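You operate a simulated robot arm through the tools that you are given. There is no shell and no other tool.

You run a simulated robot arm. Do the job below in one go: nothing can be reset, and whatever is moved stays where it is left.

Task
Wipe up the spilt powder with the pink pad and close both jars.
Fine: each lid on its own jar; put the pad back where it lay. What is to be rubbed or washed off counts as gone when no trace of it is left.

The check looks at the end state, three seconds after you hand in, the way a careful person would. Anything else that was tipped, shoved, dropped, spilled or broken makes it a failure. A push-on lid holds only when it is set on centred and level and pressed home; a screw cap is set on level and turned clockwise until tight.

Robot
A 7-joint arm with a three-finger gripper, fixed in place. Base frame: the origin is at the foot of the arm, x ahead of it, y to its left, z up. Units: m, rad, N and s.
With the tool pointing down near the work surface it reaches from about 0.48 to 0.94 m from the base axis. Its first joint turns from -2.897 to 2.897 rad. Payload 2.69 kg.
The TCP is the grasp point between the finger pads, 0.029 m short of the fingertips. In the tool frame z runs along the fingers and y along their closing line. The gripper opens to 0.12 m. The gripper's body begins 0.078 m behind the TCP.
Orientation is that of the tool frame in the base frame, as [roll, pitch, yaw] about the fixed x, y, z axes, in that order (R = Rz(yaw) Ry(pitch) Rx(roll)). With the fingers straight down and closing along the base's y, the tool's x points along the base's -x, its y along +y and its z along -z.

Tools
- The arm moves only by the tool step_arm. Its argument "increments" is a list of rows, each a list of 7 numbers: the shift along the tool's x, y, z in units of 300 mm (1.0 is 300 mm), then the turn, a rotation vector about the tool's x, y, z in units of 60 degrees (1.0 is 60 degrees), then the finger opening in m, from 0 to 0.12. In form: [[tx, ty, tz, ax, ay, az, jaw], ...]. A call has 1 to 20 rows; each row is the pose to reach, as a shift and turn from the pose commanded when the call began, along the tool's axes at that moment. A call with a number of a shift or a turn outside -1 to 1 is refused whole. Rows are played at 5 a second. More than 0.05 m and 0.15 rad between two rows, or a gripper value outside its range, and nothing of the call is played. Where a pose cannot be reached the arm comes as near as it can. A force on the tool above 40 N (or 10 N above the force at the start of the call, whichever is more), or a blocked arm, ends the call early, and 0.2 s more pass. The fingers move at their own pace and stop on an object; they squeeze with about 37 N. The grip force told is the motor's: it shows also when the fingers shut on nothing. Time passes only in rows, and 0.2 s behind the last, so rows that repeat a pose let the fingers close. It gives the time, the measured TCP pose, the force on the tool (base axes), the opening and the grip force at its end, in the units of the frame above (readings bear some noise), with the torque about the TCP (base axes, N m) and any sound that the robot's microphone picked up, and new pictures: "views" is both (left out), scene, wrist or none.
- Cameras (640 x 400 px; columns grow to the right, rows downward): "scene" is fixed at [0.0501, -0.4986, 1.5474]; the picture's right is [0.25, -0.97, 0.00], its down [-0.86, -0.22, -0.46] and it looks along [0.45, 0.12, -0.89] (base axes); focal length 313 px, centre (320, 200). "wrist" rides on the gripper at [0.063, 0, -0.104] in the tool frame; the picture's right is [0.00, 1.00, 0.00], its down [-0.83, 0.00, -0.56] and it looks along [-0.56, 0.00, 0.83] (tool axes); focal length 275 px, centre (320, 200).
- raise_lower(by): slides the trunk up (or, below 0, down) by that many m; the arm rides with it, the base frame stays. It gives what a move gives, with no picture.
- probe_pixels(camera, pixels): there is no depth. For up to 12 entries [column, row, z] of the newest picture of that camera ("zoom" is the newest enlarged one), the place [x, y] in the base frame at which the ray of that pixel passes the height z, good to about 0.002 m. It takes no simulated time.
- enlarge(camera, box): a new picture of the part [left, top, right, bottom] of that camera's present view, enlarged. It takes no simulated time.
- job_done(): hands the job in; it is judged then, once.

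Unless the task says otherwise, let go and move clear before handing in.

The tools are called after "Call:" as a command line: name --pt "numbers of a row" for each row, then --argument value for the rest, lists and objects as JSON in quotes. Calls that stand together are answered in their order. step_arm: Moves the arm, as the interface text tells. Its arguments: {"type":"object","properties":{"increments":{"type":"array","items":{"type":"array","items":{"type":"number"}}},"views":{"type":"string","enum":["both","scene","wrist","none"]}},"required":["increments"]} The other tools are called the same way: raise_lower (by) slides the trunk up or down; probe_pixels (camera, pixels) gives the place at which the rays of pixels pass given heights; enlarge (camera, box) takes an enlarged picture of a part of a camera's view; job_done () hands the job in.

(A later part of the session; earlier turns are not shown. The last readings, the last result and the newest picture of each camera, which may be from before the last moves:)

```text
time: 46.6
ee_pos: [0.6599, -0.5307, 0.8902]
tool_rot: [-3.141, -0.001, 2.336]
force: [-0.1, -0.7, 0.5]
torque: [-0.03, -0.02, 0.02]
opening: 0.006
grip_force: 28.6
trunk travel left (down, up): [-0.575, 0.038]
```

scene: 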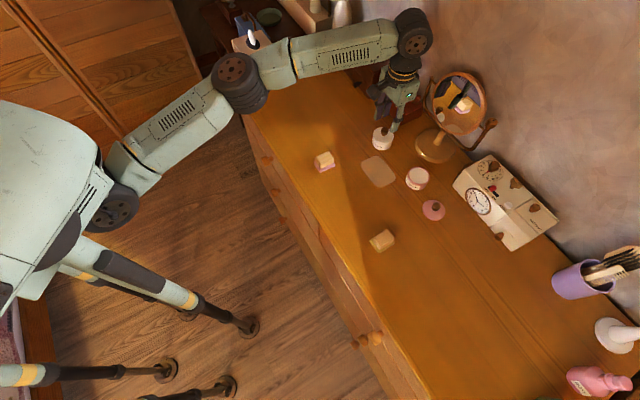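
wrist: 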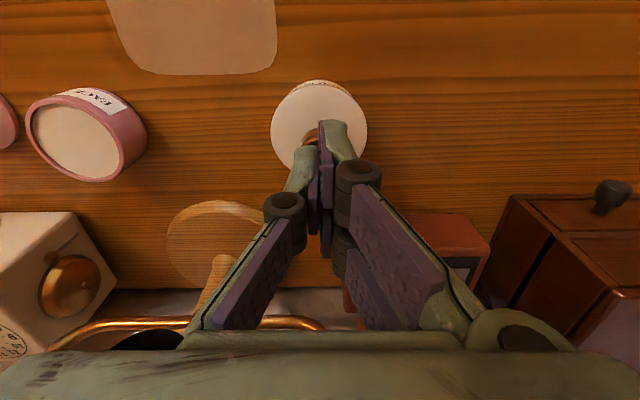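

The opening changed to 6 mm, so the fingertips may be spreading on the knob. I'll look before going further.

Call:
step_arm --pt "0 0 0 0 0 0 0.0" --views "both"

Call:
enlarge --camera "scene" --box '[368, 115, 400, 150]'

Call:
enlarge --camera "wrist" --box '[255, 65, 385, 225]'

```text
time: 47.0
ee_pos: [0.6594, -0.5319, 0.8907]
tool_rot: [-3.14, 0.0, 2.336]
force: [0.2, 0.0, 0.5]
torque: [-0.01, -0.03, 0.02]
opening: 0.0062
grip_force: 28.7
trunk travel left (down, up): [-0.575, 0.038]
```

scene: 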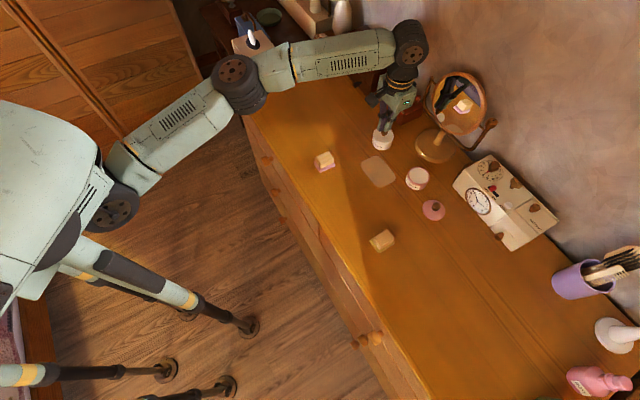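
wrist: 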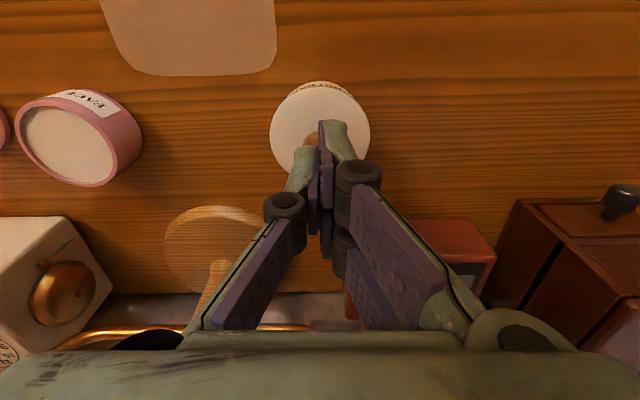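

```text
11.43 times, centred on (384, 132) of scene
```

zoom: 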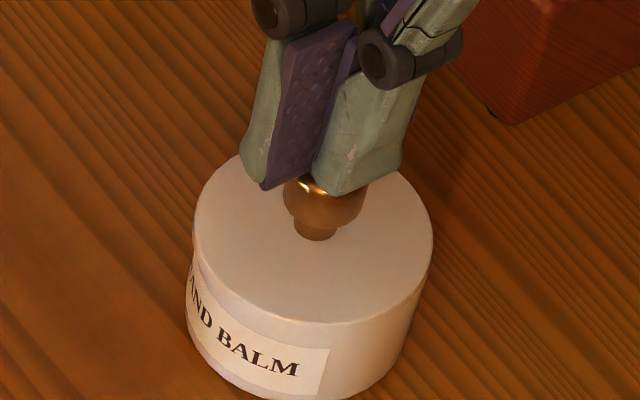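

```text
2.50 times, centred on (320, 145) of wrist
```

zoom: 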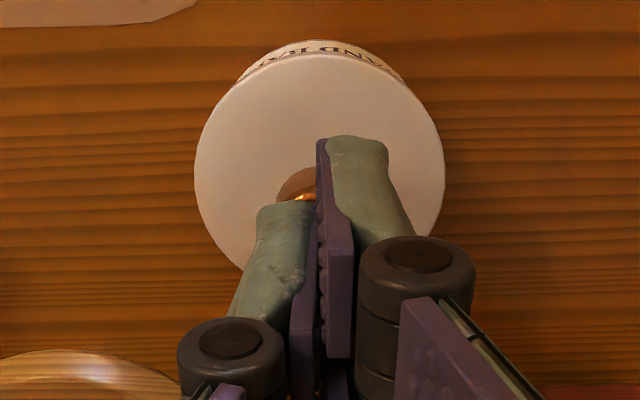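

The fingertips wedge on the domed knob, so pressing there isn't good. I'll back up, open, and instead press with both fingertips on the lid plate either side of the knob.

Call:
step_arm --pt "0 0 -0.04 0 0 0 0.0" --pt "0 0 -0.08 0 0 0 0.0" --pt "0 0 -0.08 0 0 0 0.02" --pt "0 0 -0.08 0 0 0 0.035" --pt "0 0 -0.08 0 0 0 0.035" --pt "0 0 -0.03 0 0 0 0.035" --pt "0 0 0.02 0 0 0 0.035" --pt "0 0 0.06 0 0 0 0.035" --pt "0 0 0.06 0 0 0 0.035" --views "both"

Call:
enlarge --camera "scene" --box '[368, 115, 400, 150]'

```text
time: 49.0
ee_pos: [0.6596, -0.5325, 0.871]
tool_rot: [-3.139, 0.0, 2.335]
force: [0.4, 0.7, 0.3]
torque: [-0.03, -0.01, -0.01]
opening: 0.035
grip_force: 0.1
trunk travel left (down, up): [-0.575, 0.038]
```

scene: 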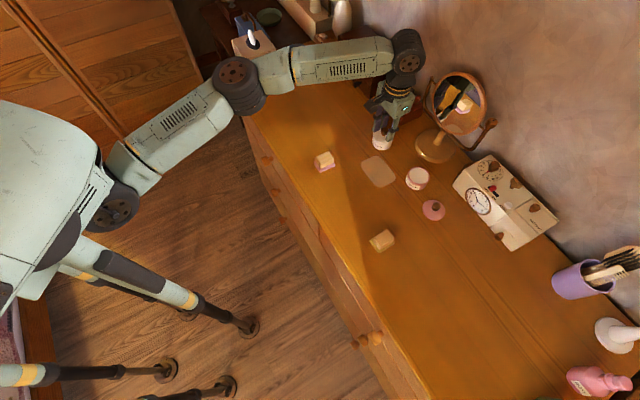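
wrist: 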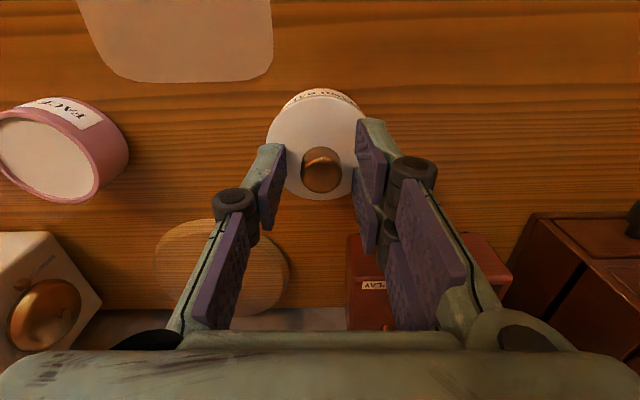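

```text
11.43 times, centred on (384, 132) of scene
```

zoom: 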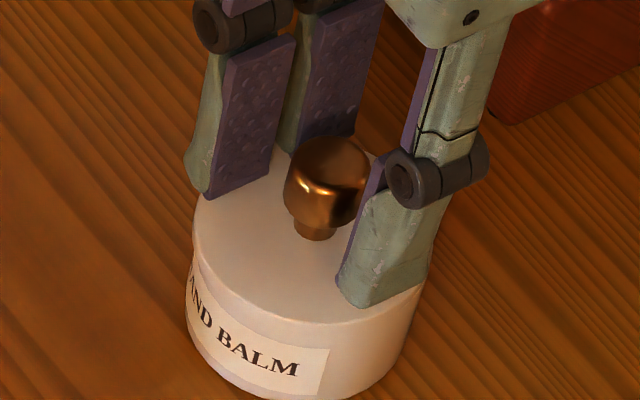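

The fingertips are just above the lid plate on both sides of the knob. I'll press down gently in steps.

Call:
step_arm --pt "0 0 0.01 0 0 0 0.035" --pt "0 0 0.017 0 0 0 0.035" --pt "0 0 0.022 0 0 0 0.035" --pt "0 0 0.022 0 0 0 0.035" --views "none"

```text
time: 50.0
ee_pos: [0.658, -0.5313, 0.8691]
tool_rot: [3.14, 0.007, 2.336]
force: [4.0, -5.1, 23.8]
torque: [-0.08, -0.16, 0.0]
opening: 0.0356
grip_force: 0.7
trunk travel left (down, up): [-0.575, 0.038]
```

Contact with 24 N and no new snap. I'll press a bit harder and listen.

Call:
step_arm --pt "0 0 0.003 0 0 0 0.035" --pt "0 0 0.005 0 0 0 0.035" --pt "0 0 0.005 0 0 0 0.035" --views "both"

Call:
enlarge --camera "scene" --box '[368, 120, 400, 152]'

Call:
enlarge --camera "wrist" --box '[255, 75, 385, 165]'

```text
time: 50.8
ee_pos: [0.6578, -0.5309, 0.8686]
tool_rot: [-3.141, 0.007, 2.335]
force: [7.4, -6.5, 36.0]
torque: [-0.07, -0.22, -0.06]
opening: 0.0372
grip_force: 5.6
trunk travel left (down, up): [-0.575, 0.038]
```

scene: 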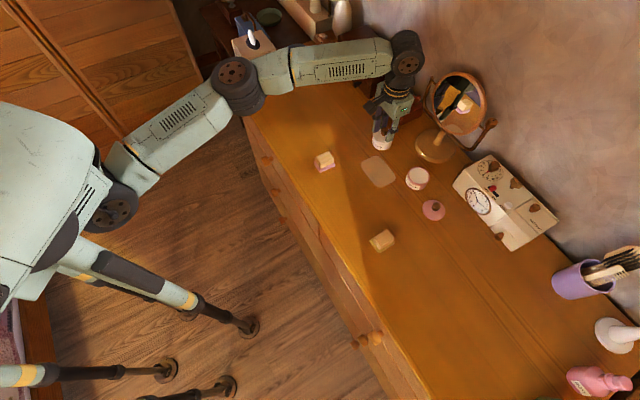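
wrist: 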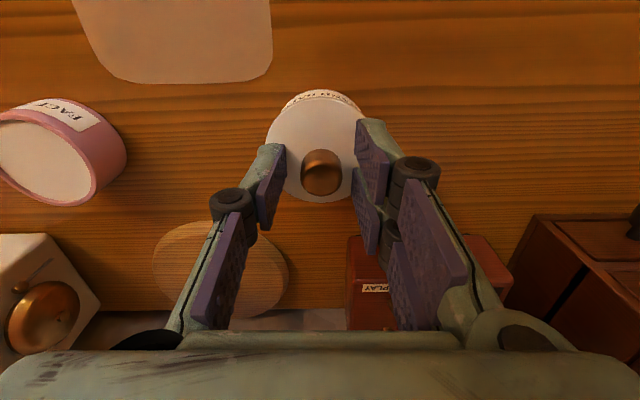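

```text
12.50 times, centred on (384, 136) of scene
```

zoom: 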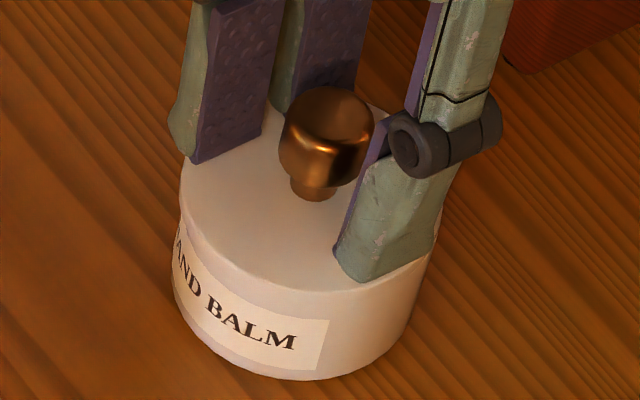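

```text
4.44 times, centred on (320, 120) of wrist
```

zoom: 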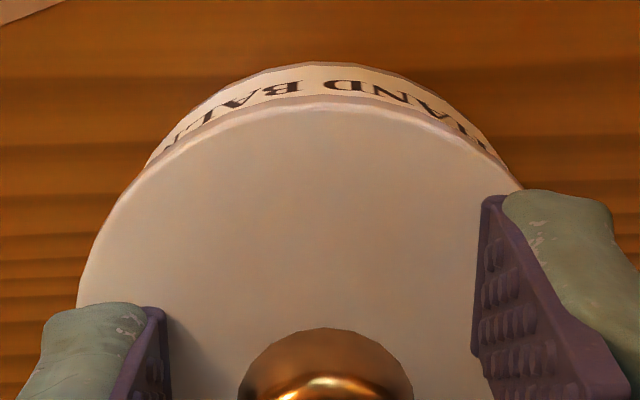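

36 N on the plate gave no movement or new snap, so the white lid is home. I'll rise and move across to view the pink lid and pink jar.

Call:
step_arm --pt "0 0 -0.08 0 0 0 0.035" --pt "0 0 -0.16 0 0 0 0.035" --pt "0.03 -0.05 -0.25 0 0 0 0.035" --pt "0.08 -0.17 -0.28 0 0 0 0.035" --pt "0.13 -0.29 -0.28 0 0 0 0.035" --pt "0.18 -0.41 -0.28 0 0 0 0.035" --pt "0.23 -0.53 -0.28 0 0 0 0.035" --pt "0.28 -0.65 -0.28 0 0 0 0.035" --pt "0.31 -0.75 -0.28 0 0 0 0.035" --pt "0.31 -0.75 -0.28 0 0 0 0.035" --views "both"

Call:
enlarge --camera "scene" --box '[368, 120, 400, 152]'

```text
time: 53.0
ee_pos: [0.4308, -0.6209, 0.9486]
tool_rot: [3.142, 0.001, 2.335]
force: [0.1, -0.9, 0.2]
torque: [-0.03, -0.02, 0.06]
opening: 0.0351
grip_force: 0.0
trunk travel left (down, up): [-0.575, 0.038]
```

scene: 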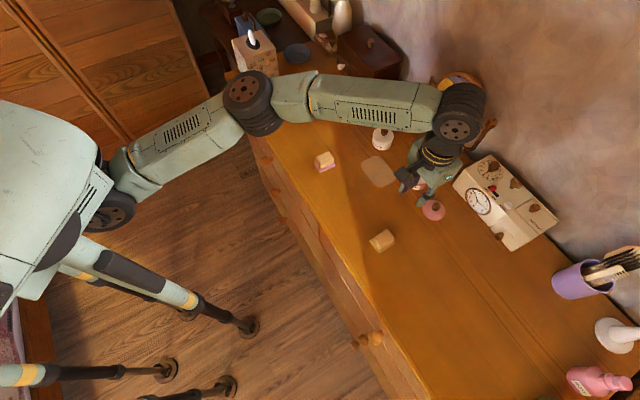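
wrist: 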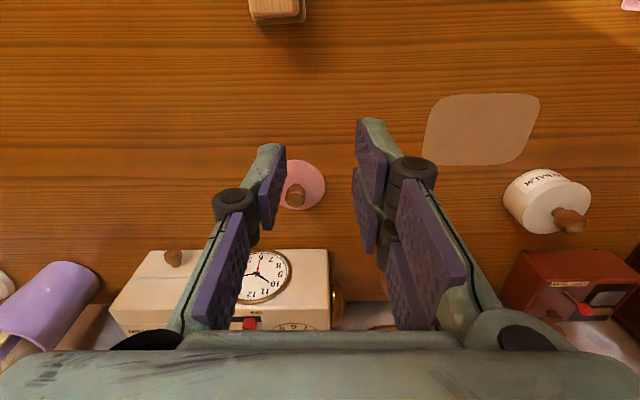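

```text
12.50 times, centred on (384, 136) of scene
```

zoom: 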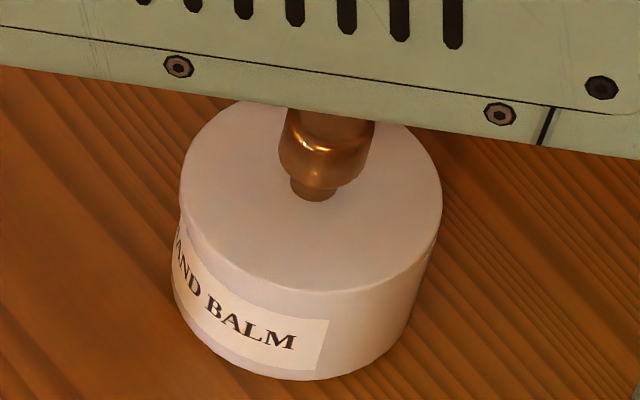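

The white jar is closed and upright. The pink lid appears at (302,186) between the fingers; I'll zoom and probe it, plus the nearby clock box.

Call:
enlarge --camera "wrist" --box '[250, 145, 370, 225]'

Call:
probe_pixels --camera "wrist" --pixels '[[303, 185, 0.805], [296, 197, 0.83], [152, 250, 0.85], [328, 249, 0.85], [152, 250, 0.9], [328, 249, 0.9], [330, 330, 0.8]]'

Call:
enlarge --camera "scene" --box '[420, 140, 560, 260]'

```text
5.00 times, centred on (310, 185) of wrist
```

zoom: 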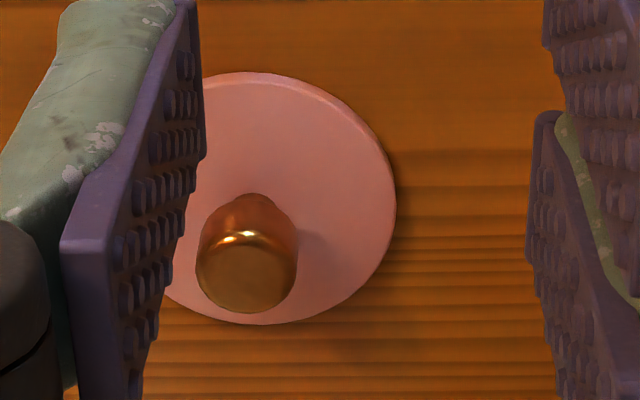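

```text
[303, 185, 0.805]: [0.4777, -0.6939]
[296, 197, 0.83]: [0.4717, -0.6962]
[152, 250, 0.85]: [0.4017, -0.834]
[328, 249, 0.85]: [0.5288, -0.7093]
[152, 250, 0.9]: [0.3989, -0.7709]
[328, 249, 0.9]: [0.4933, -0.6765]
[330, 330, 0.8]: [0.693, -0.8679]
```

```text
3.33 times, centred on (490, 200) of scene
```

zoom: 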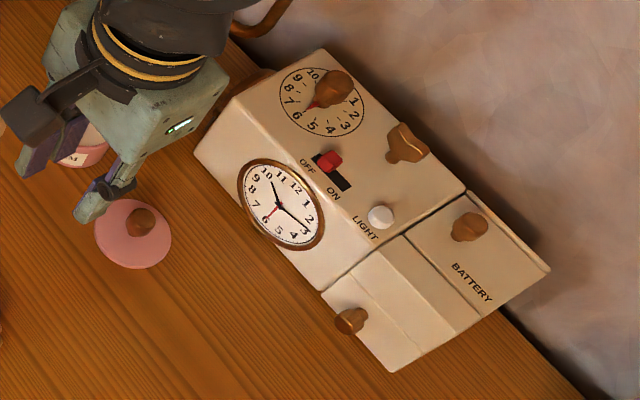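

Pink lid centre works out to about 86 mm ahead and 24 mm to the tool's −y, well clear of the clock box. I'll move above it.

Call:
step_arm --pt "-0.1 -0.03 0.03 0 0 0 0.05" --pt "-0.2 -0.06 0.09 0 0 0 0.05" --pt "-0.2857 -0.081 0.161 0 0 0 0.05" --pt "-0.2857 -0.081 0.161 0 0 0 0.05" --views "both"

Call:
enlarge --camera "wrist" --box '[265, 65, 375, 165]'

```text
time: 54.0
ee_pos: [0.4633, -0.6688, 0.9017]
tool_rot: [-3.141, 0.001, 2.336]
force: [0.8, 0.2, -0.1]
torque: [-0.01, 0.02, 0.0]
opening: 0.0501
grip_force: 0.1
out of reach, approached as far as the arm can: row 2, 3, 4
trunk travel left (down, up): [-0.575, 0.038]
```

scene: 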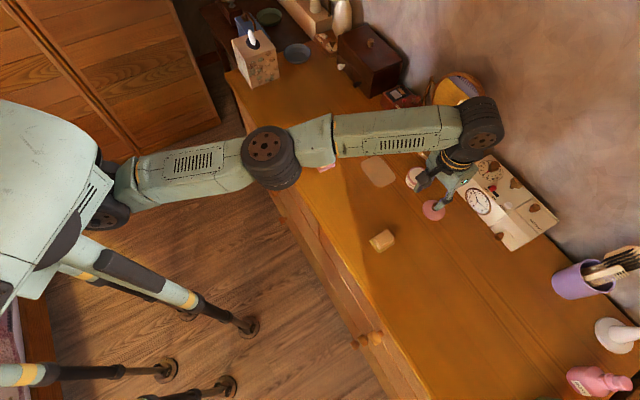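
wrist: 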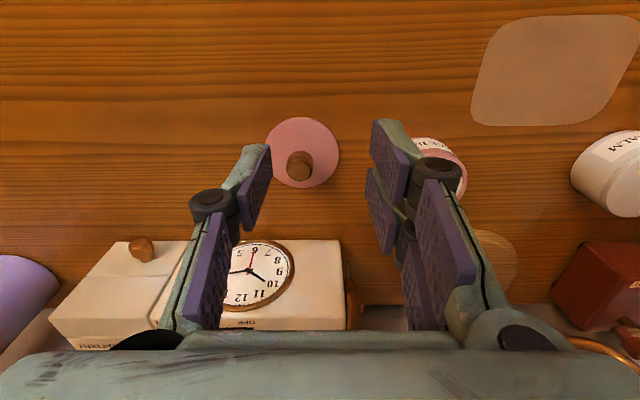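

```text
4.00 times, centred on (320, 115) of wrist
```

zoom: 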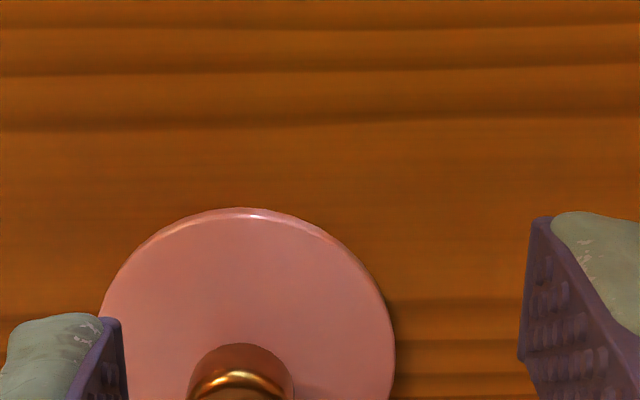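

The arm ran out of reach short of the pink lid (stopped at radius 0.81), likely because the trunk is high. I'll back off and up 10 cm, then lower the trunk 10 cm and retry.

Call:
step_arm --pt "0.06 0 -0.08 0 0 0 0.05" --pt "0.12 0 -0.2 0 0 0 0.05" --pt "0.167 0 -0.333 0 0 0 0.05" --pt "0.167 0 -0.333 0 0 0 0.05" --views "scene"

```text
time: 55.0
ee_pos: [0.4275, -0.635, 0.9996]
tool_rot: [3.141, 0.0, 2.333]
force: [-0.1, 0.2, -0.4]
torque: [0.01, -0.02, -0.01]
opening: 0.0504
grip_force: 0.0
trunk travel left (down, up): [-0.575, 0.038]
```

scene: 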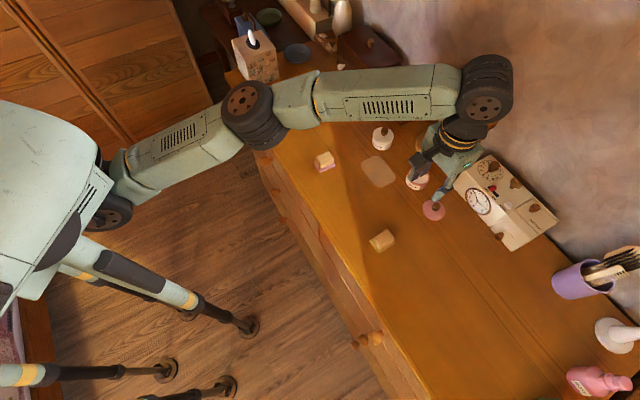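

The arm backed off as planned. Now I'll lower the trunk by 0.1 m (fingertips will stay at about z=0.87, clear of everything below).

Call:
raise_lower --by -0.1

```text
time: 56.3
ee_pos: [0.4272, -0.6351, 0.9014]
tool_rot: [-3.141, 0.001, 2.336]
force: [-1.7, 0.6, 0.2]
torque: [-0.03, 0.02, -0.02]
opening: 0.05
grip_force: 0.0
trunk travel left (down, up): [-0.475, 0.138]
```

Call:
step_arm --pt "-0.09 -0.012 0 0 0 0 0.05" --pt "-0.18 -0.025 0 0 0 0 0.05" --pt "-0.262 -0.037 0 0 0 0 0.05" --pt "-0.262 -0.037 0 0 0 0 0.05" --views "both"

Call:
enlarge --camera "wrist" --box '[265, 65, 375, 165]'

```text
time: 57.3
ee_pos: [0.4513, -0.6471, 0.8921]
tool_rot: [-3.141, 0.001, 2.335]
force: [-0.3, -0.6, -0.1]
torque: [0.01, 0.0, 0.0]
opening: 0.0499
grip_force: 0.0
out of reach, approached as far as the arm can: row 1, 2, 3, 4
trunk travel left (down, up): [-0.475, 0.138]
```

scene: 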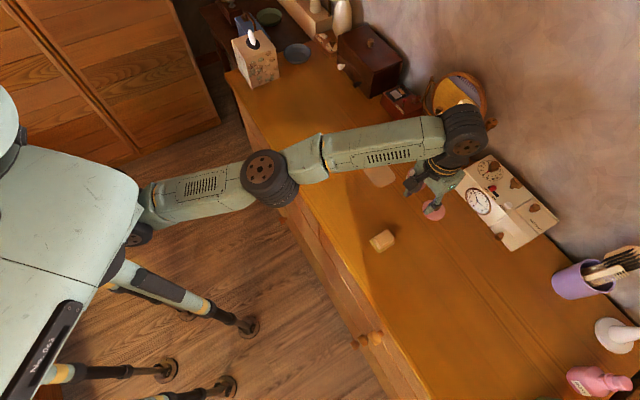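
wrist: 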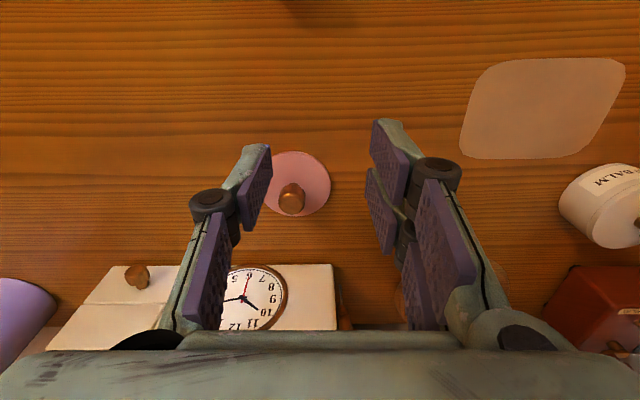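

```text
4.00 times, centred on (320, 115) of wrist
```

zoom: 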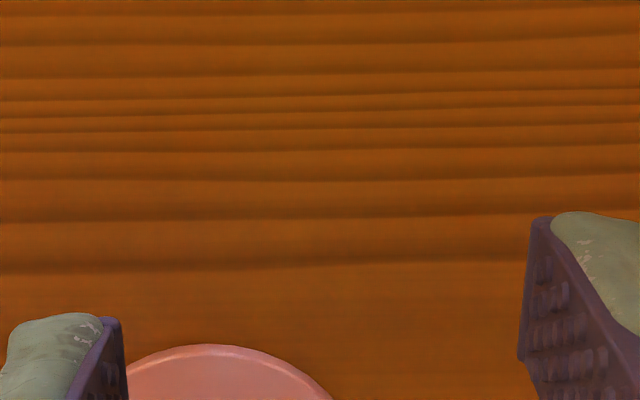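

Lowering the trunk made the reach worse, so the limit is more likely the wrist turn at this yaw. I'll put the trunk back and then rotate the hand about 25° to relieve the wrist.

Call:
raise_lower --by 0.1

Call:
step_arm --pt "0.05 0 0 0 0 0.1 0.05" --pt "0.1 0 0 0 0 0.2 0.05" --pt "0.1 0 0 0 0 0.3 0.05" --pt "0.1 0 0 0 0 0.42 0.05" --pt "0.1 0 0 0 0 0.42 0.05" --views "both"

```text
time: 58.7
ee_pos: [0.4521, -0.648, 0.991]
tool_rot: [-3.142, 0.004, 2.335]
force: [0.5, 0.2, -0.2]
torque: [0.0, 0.04, -0.03]
opening: 0.0502
grip_force: 0.0
trunk travel left (down, up): [-0.575, 0.038]
```

```text
time: 59.9
ee_pos: [0.432, -0.6271, 0.9921]
tool_rot: [3.14, 0.0, 1.892]
force: [0.5, 0.8, 0.5]
torque: [0.01, -0.02, 0.07]
opening: 0.0497
grip_force: 0.0
trunk travel left (down, up): [-0.575, 0.038]
```

scene: 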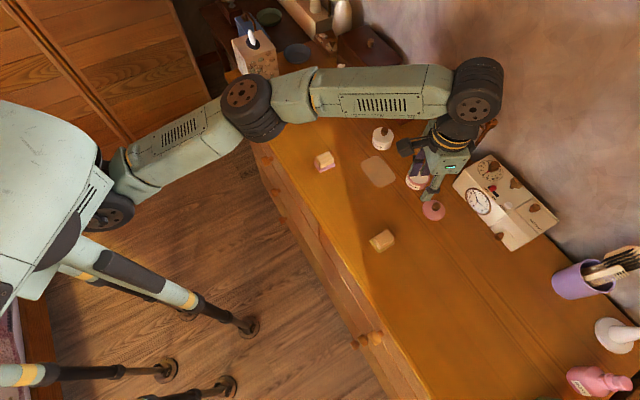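
wrist: 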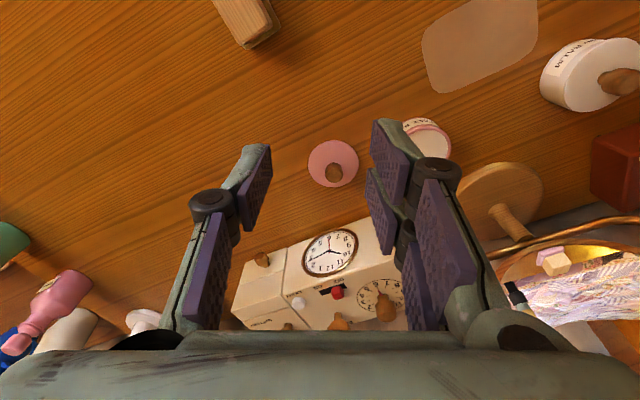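

The rotation was accepted (yaw 1.89) and the lid is at (333,165), about 83 mm ahead and 15 mm right. I'll move over it and down to z≈0.90.

Call:
step_arm --pt "-0.08 0.015 0.06 0 0 0 0.05" --pt "-0.15 0.03 0.12 0 0 0 0.05" --pt "-0.22 0.045 0.19 0 0 0 0.05" --pt "-0.277 0.052 0.25 0 0 0 0.05" --pt "-0.277 0.052 0.307 0 0 0 0.05" --pt "-0.277 0.052 0.307 0 0 0 0.05" --views "both"

Call:
enlarge --camera "wrist" --box '[265, 65, 375, 165]'

```text
time: 61.3
ee_pos: [0.452, -0.6697, 0.9121]
tool_rot: [3.14, 0.0, 1.897]
force: [0.3, 0.1, 1.1]
torque: [-0.08, 0.03, 0.02]
opening: 0.0499
grip_force: 0.1
out of reach, approached as far as the arm can: row 2, 3, 4, 5, 6
trunk travel left (down, up): [-0.575, 0.038]
```

scene: 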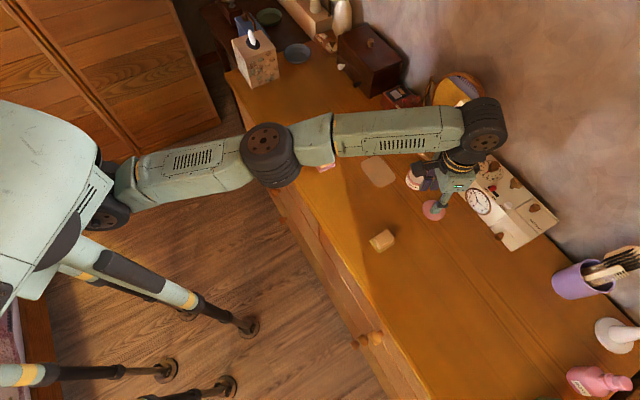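
wrist: 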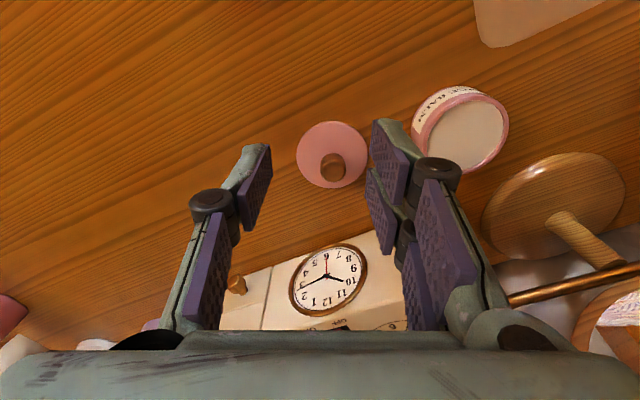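

```text
4.00 times, centred on (320, 115) of wrist
```

zoom: 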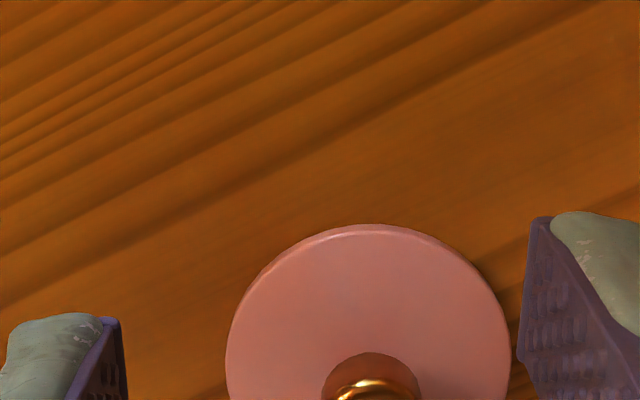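

Same limit again, so it's the arm's straight reach to this side. Leaning the tool outward about its closing axis will gain several centimetres while the finger faces stay vertical for the knob, so I'll tilt 12° here.

Call:
step_arm --pt "0 0 -0.03 0 -0.07 0 0.05" --pt "0 0 -0.05 0 -0.14 0 0.05" --pt "0 0 -0.05 0 -0.2 0 0.05" --pt "0 0 -0.05 0 -0.2 0 0.05" --views "both"

```text
time: 62.3
ee_pos: [0.4532, -0.6679, 0.9263]
tool_rot: [3.141, 0.212, 1.895]
force: [-0.1, -0.4, 0.3]
torque: [0.0, 0.01, 0.03]
opening: 0.05
grip_force: 0.1
trunk travel left (down, up): [-0.575, 0.038]
```

scene: 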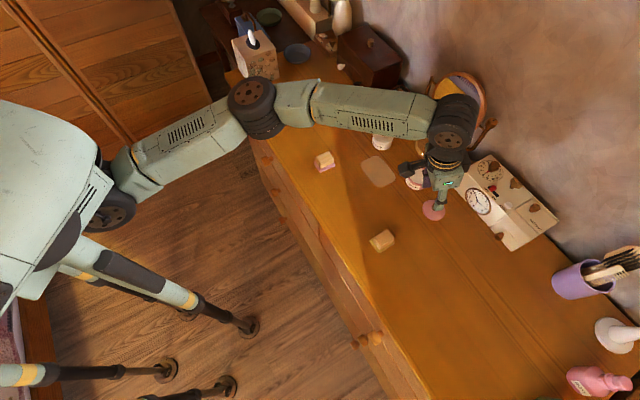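
wrist: 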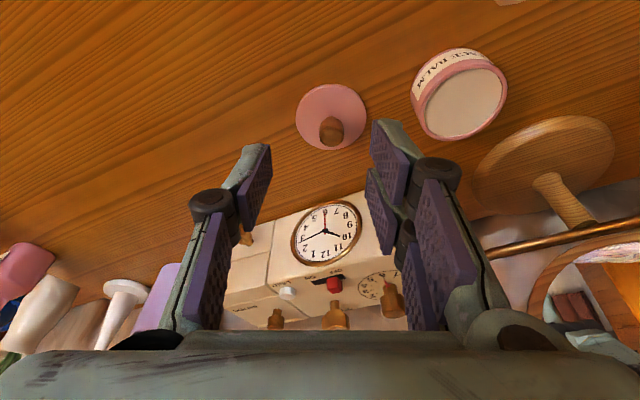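

Tilting works (pitch 0.21) and the arm now has slack; the lid is at (331,118), about 36 mm outward. I'll move over the knob at z≈0.90.

Call:
step_arm --pt "-0.045 0.015 0.055 0 0 0 0.05" --pt "-0.0878 0.031 0.1085 0 0 0 0.05" --pt "-0.0878 0.031 0.1085 0 0 0 0.05" --views "both"

Call:
enlarge --camera "wrist" --box '[260, 75, 380, 175]'

```text
time: 63.1
ee_pos: [0.4721, -0.6949, 0.8999]
tool_rot: [3.141, 0.21, 1.895]
force: [-0.2, -0.6, 0.3]
torque: [0.03, 0.01, 0.03]
opening: 0.0499
grip_force: 0.0
trunk travel left (down, up): [-0.575, 0.038]
```

scene: 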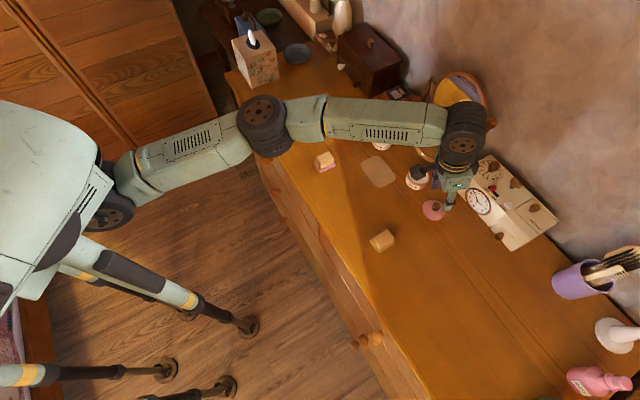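
wrist: 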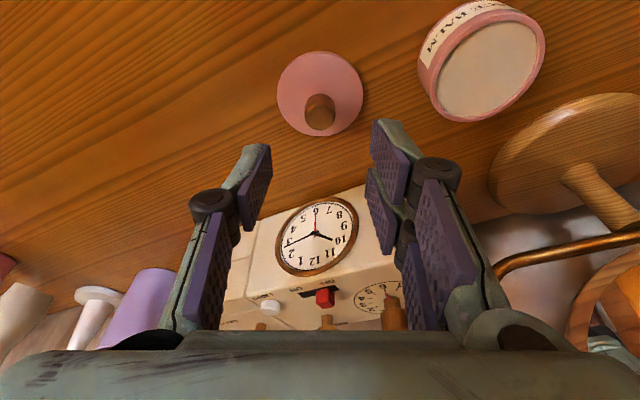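

```text
4.00 times, centred on (320, 125) of wrist
```

zoom: 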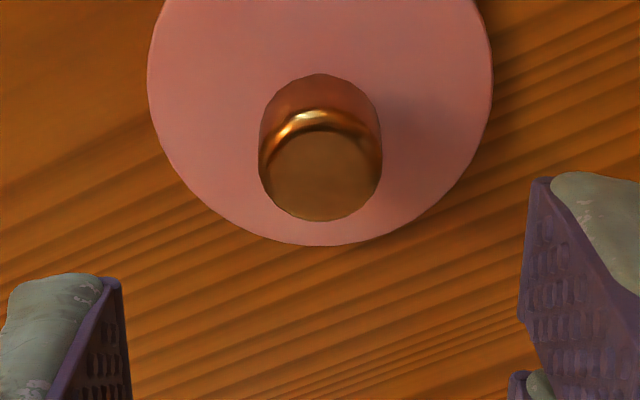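

Knob is exactly centred (col 320) and its row matches the prediction. I'll descend vertically to grip height.

Call:
step_arm --pt "0.0105 0 0.049 0 0 0 0.05" --pt "0.021 0 0.0978 0 0 0 0.05" --pt "0.0315 0 0.1466 0 0 0 0.05" --pt "0.0396 0 0.184 0 0 0 0.05" --pt "0.0396 0 0.184 0 0 0 0.05" --views "both"

Call:
enlarge --camera "scene" --box '[410, 170, 470, 230]'

```text
time: 64.3
ee_pos: [0.4719, -0.6941, 0.8425]
tool_rot: [-3.141, 0.209, 1.897]
force: [0.5, 0.0, 0.0]
torque: [0.0, 0.02, -0.02]
opening: 0.0498
grip_force: 0.1
trunk travel left (down, up): [-0.575, 0.038]
```

scene: 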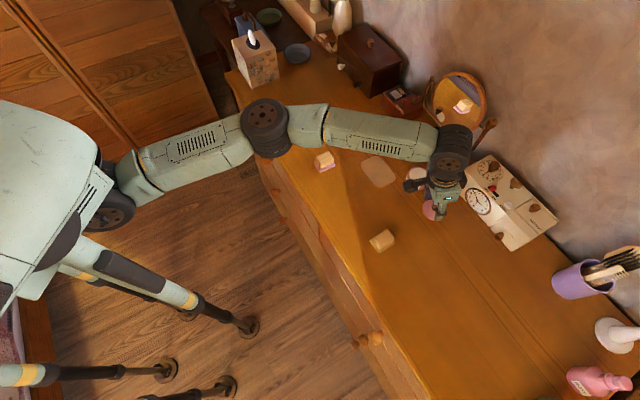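
wrist: 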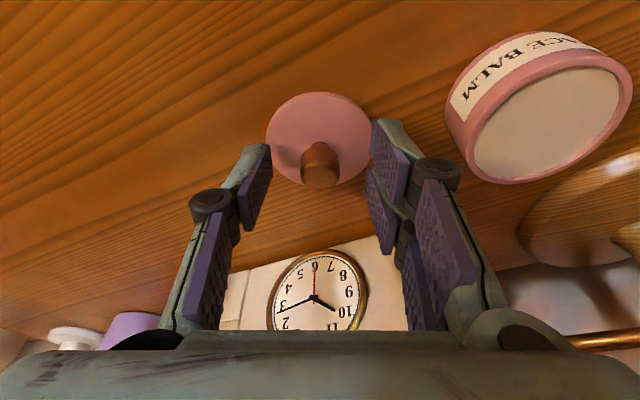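

```text
6.67 times, centred on (440, 200) of scene
```

zoom: 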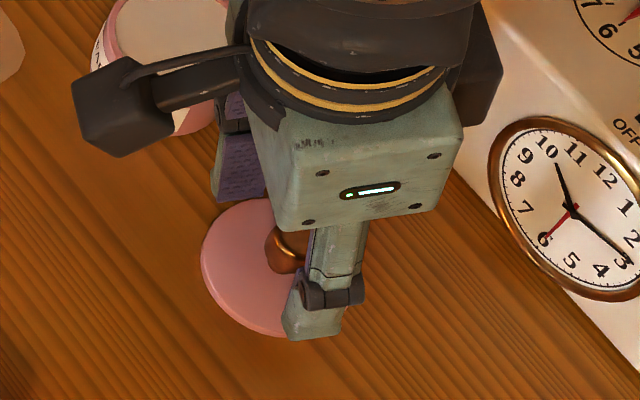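

The fingers straddle the knob at (319,165) with no contact. I'll close.

Call:
step_arm --pt "0 0 0 0 0 0 0.035" --pt "0 0 0 0 0 0 0.025" --pt "0 0 0 0 0 0 0.015" --pt "0 0 0 0 0 0 0.01" --pt "0 0 0 0 0 0 0.01" --pt "0 0 0 0 0 0 0.01" --views "wrist"

Call:
enlarge --camera "wrist" --box '[250, 80, 390, 200]'

```text
time: 65.7
ee_pos: [0.4723, -0.695, 0.8424]
tool_rot: [3.141, 0.21, 1.896]
force: [-0.5, -0.3, 0.0]
torque: [-0.01, 0.05, -0.01]
opening: 0.0178
grip_force: 37.1
trunk travel left (down, up): [-0.575, 0.038]
```

wrist: 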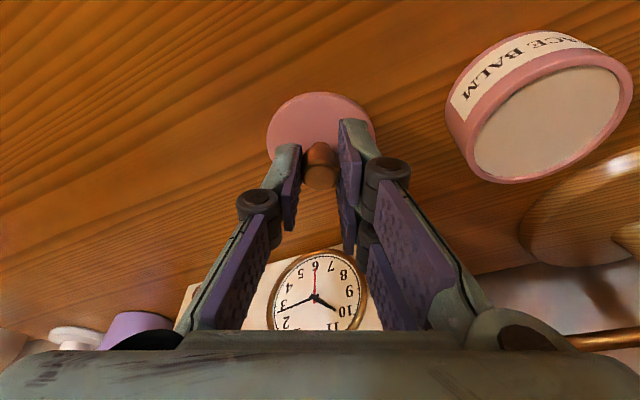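

```text
3.33 times, centred on (320, 140) of wrist
```

zoom: 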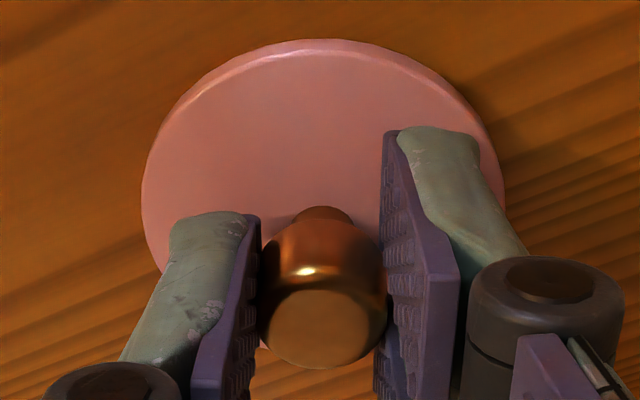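

The pink knob is gripped. I'll lift it 55 mm straight up and check that the lid stays level.

Call:
step_arm --pt "-0.0105 0 -0.049 0 0 0 0.01" --pt "-0.021 0 -0.0978 0 0 0 0.01" --pt "-0.0315 0 -0.1466 0 0 0 0.01" --pt "-0.0386 0 -0.1792 0 0 0 0.01" --pt "-0.0386 0 -0.1792 0 0 0 0.01" --views "both"

Call:
enlarge --camera "wrist" --box '[250, 80, 390, 200]'

Call:
enlarge --camera "wrist" --box '[410, 0, 560, 140]'

Call:
enlarge --camera "scene" --box '[400, 150, 460, 230]'

```text
time: 66.9
ee_pos: [0.4733, -0.6957, 0.8974]
tool_rot: [3.14, 0.21, 1.896]
force: [0.3, -0.1, 0.1]
torque: [-0.02, 0.01, 0.0]
opening: 0.0177
grip_force: 36.8
trunk travel left (down, up): [-0.575, 0.038]
```

scene: 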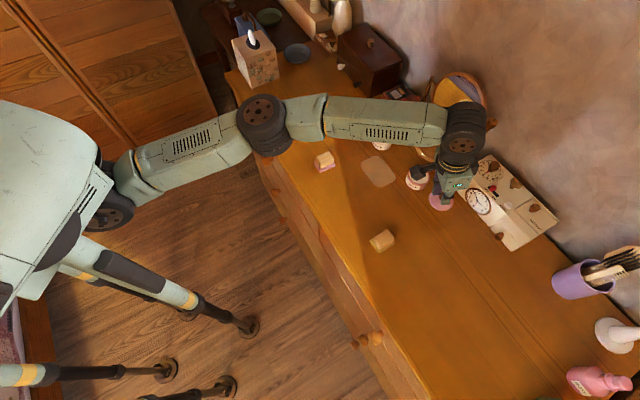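
wrist: 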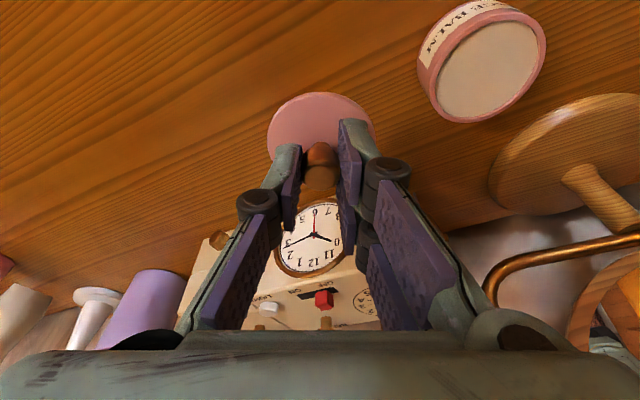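

```text
3.33 times, centred on (320, 140) of wrist
```

zoom: 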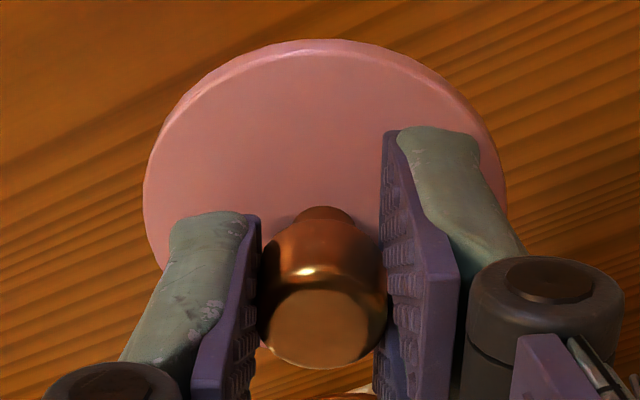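

```text
2.86 times, centred on (485, 70) of wrist
```

zoom: 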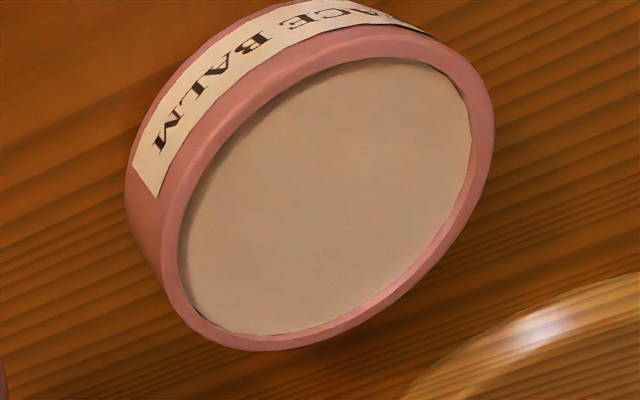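

```text
5.00 times, centred on (430, 190) of scene
```

zoom: 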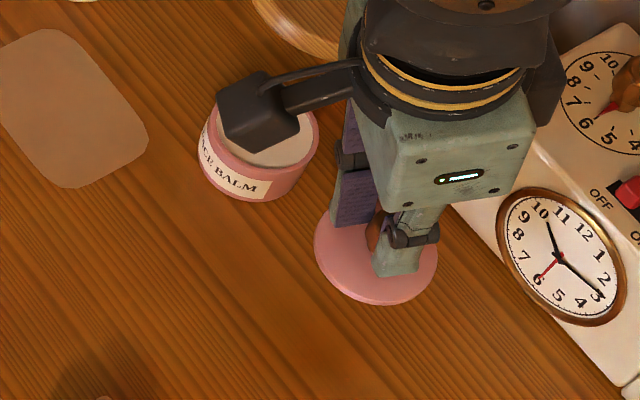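

The pink lid is level in the grip. From the rim ellipse, the pink jar's axis is about 88 mm to +y and 27 mm inward of the lid; I'll carry the lid there at this height.

Call:
step_arm --pt "0.022 0.074 -0.0048 0 0 0 0.01" --pt "0.044 0.148 -0.0095 0 0 0 0.01" --pt "0.066 0.222 -0.0143 0 0 0 0.01" --pt "0.0886 0.2943 -0.0191 0 0 0 0.01" --pt "0.0886 0.2943 -0.0191 0 0 0 0.01" --views "both"

Call:
enlarge --camera "wrist" --box '[255, 50, 385, 160]'

Call:
enlarge --camera "scene" --box '[400, 160, 435, 200]'

```text
time: 68.1
ee_pos: [0.5499, -0.6417, 0.8972]
tool_rot: [3.141, 0.209, 1.895]
force: [-0.6, -0.4, -0.8]
torque: [0.01, 0.0, 0.02]
opening: 0.0181
grip_force: 36.9
trunk travel left (down, up): [-0.575, 0.038]
```

scene: 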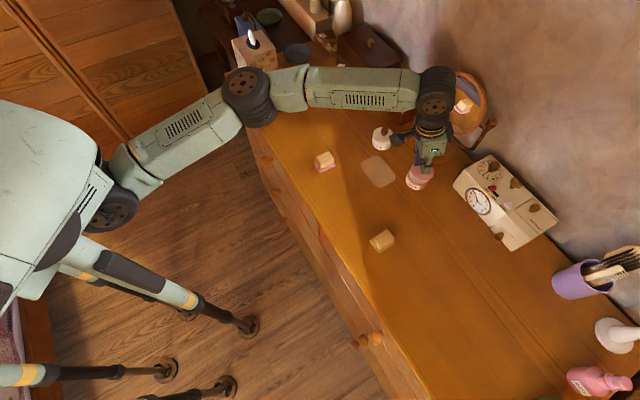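
wrist: 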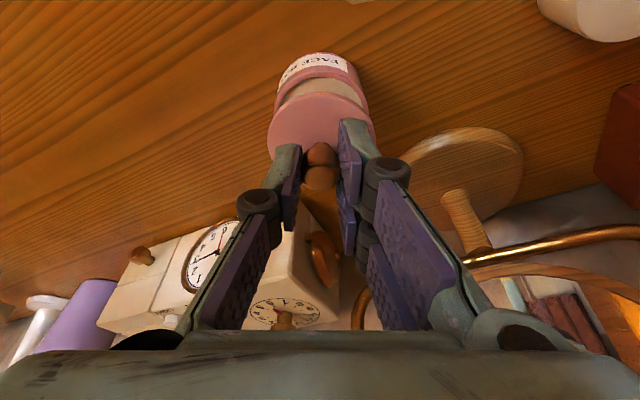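

```text
3.64 times, centred on (320, 105) of wrist
```

zoom: 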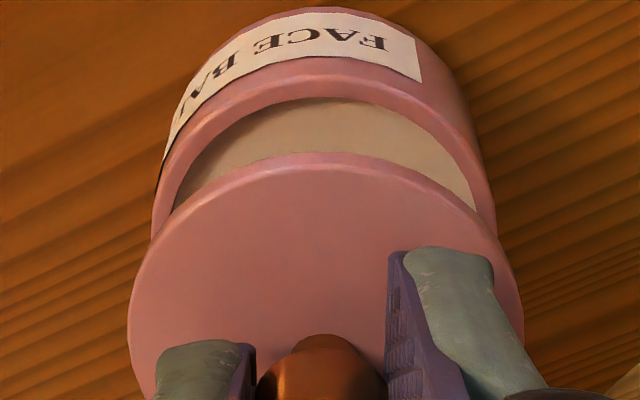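

```text
10.00 times, centred on (418, 180) of scene
```

zoom: 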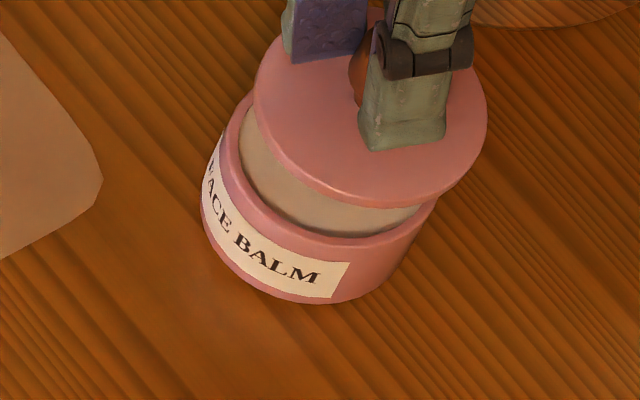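

Lid and jar columns agree in the wrist view (321.6 vs 321.0); I'll lower to a few millimetres above the rim to check the in/out direction more exactly.

Call:
step_arm --pt "0.0063 0 0.0293 0 0 0 0.01" --pt "0.0126 0 0.0587 0 0 0 0.01" --pt "0.0126 0 0.0587 0 0 0 0.01" --views "both"

Call:
enlarge --camera "wrist" --box '[255, 50, 385, 160]'

Call:
enlarge --camera "scene" --box '[404, 164, 436, 196]'

```text
time: 68.9
ee_pos: [0.5483, -0.6425, 0.8803]
tool_rot: [-3.14, 0.208, 1.896]
force: [0.3, 0.0, -0.9]
torque: [-0.01, -0.01, -0.01]
opening: 0.0177
grip_force: 36.9
trunk travel left (down, up): [-0.575, 0.038]
```

scene: 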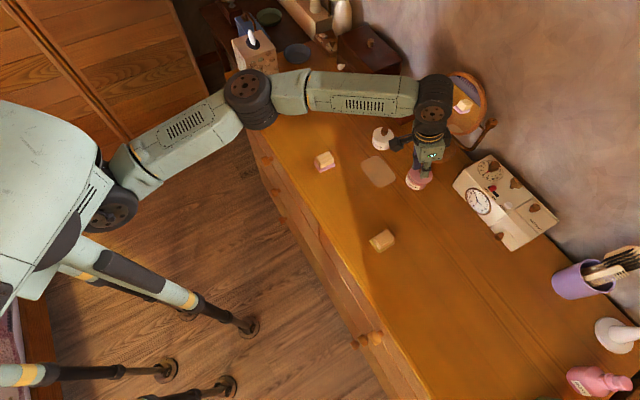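
wrist: 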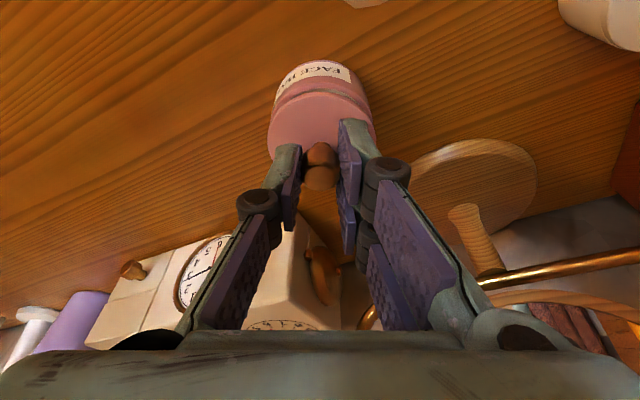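

```text
3.64 times, centred on (320, 105) of wrist
```

zoom: 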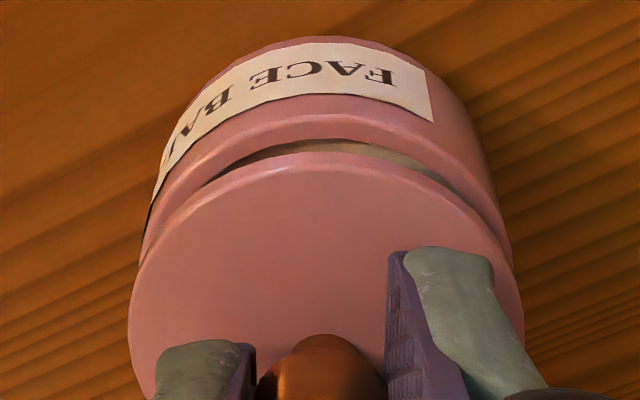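

```text
12.50 times, centred on (420, 180) of scene
```

zoom: 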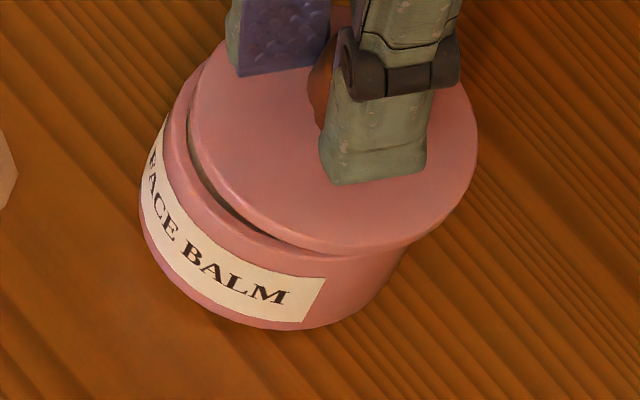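

Both views now agree the lid should come inward about 2 mm (rim front shows, lid overhangs at the back). I'll shift it and lower 3 mm.

Call:
step_arm --pt "0.0062 0.001 -0.0013 0 0 0 0.01" --pt "0.0083 0.001 0.0085 0 0 0 0.01" --pt "0.0083 0.001 0.0085 0 0 0 0.01" --views "both"

Call:
enlarge --camera "wrist" --box '[255, 50, 385, 160]'

Call:
enlarge --camera "scene" --box '[404, 164, 436, 196]'

```text
time: 69.7
ee_pos: [0.5479, -0.6411, 0.8764]
tool_rot: [3.14, 0.209, 1.895]
force: [-0.8, 0.0, 0.9]
torque: [-0.03, 0.02, 0.0]
opening: 0.0179
grip_force: 37.4
trunk travel left (down, up): [-0.575, 0.038]
```

scene: 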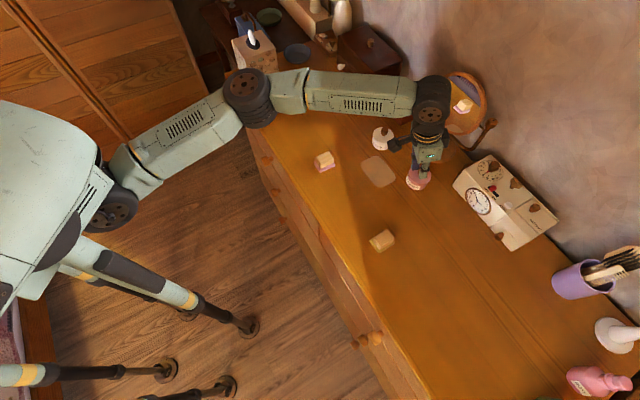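
wrist: 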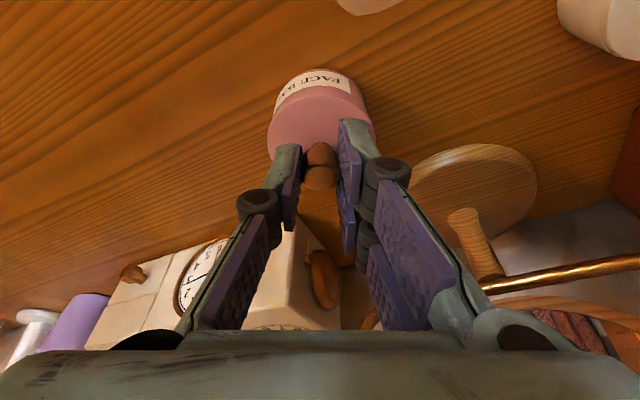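

```text
3.64 times, centred on (320, 105) of wrist
```

zoom: 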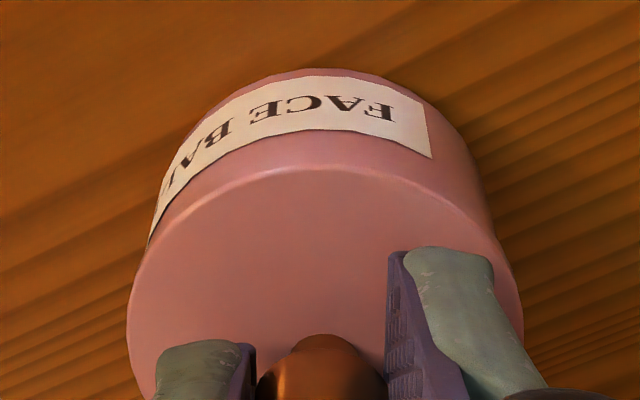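

```text
12.50 times, centred on (420, 180) of scene
```

zoom: 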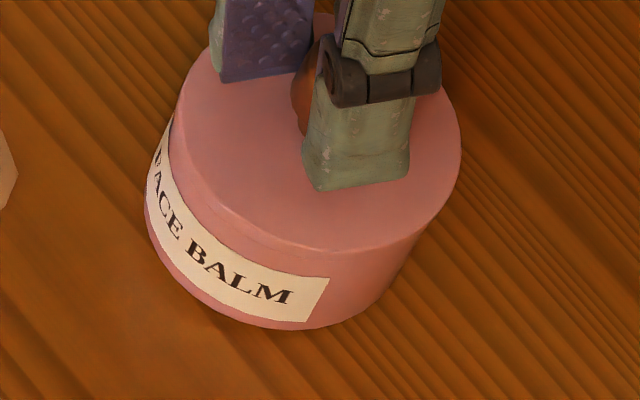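

The lid now covers the jar evenly in both views. I'll lower further in small steps and watch the force.

Call:
step_arm --pt "0.0007 0 0.0033 0 0 0 0.01" --pt "0.0014 0 0.0065 0 0 0 0.01" --pt "0.0014 0 0.0065 0 0 0 0.01" --views "none"

```text
time: 70.5
ee_pos: [0.5489, -0.6396, 0.8771]
tool_rot: [3.141, 0.211, 1.895]
force: [1.2, -2.0, 5.9]
torque: [-0.18, 0.13, 0.09]
opening: 0.0179
grip_force: 37.3
trunk travel left (down, up): [-0.575, 0.038]
```

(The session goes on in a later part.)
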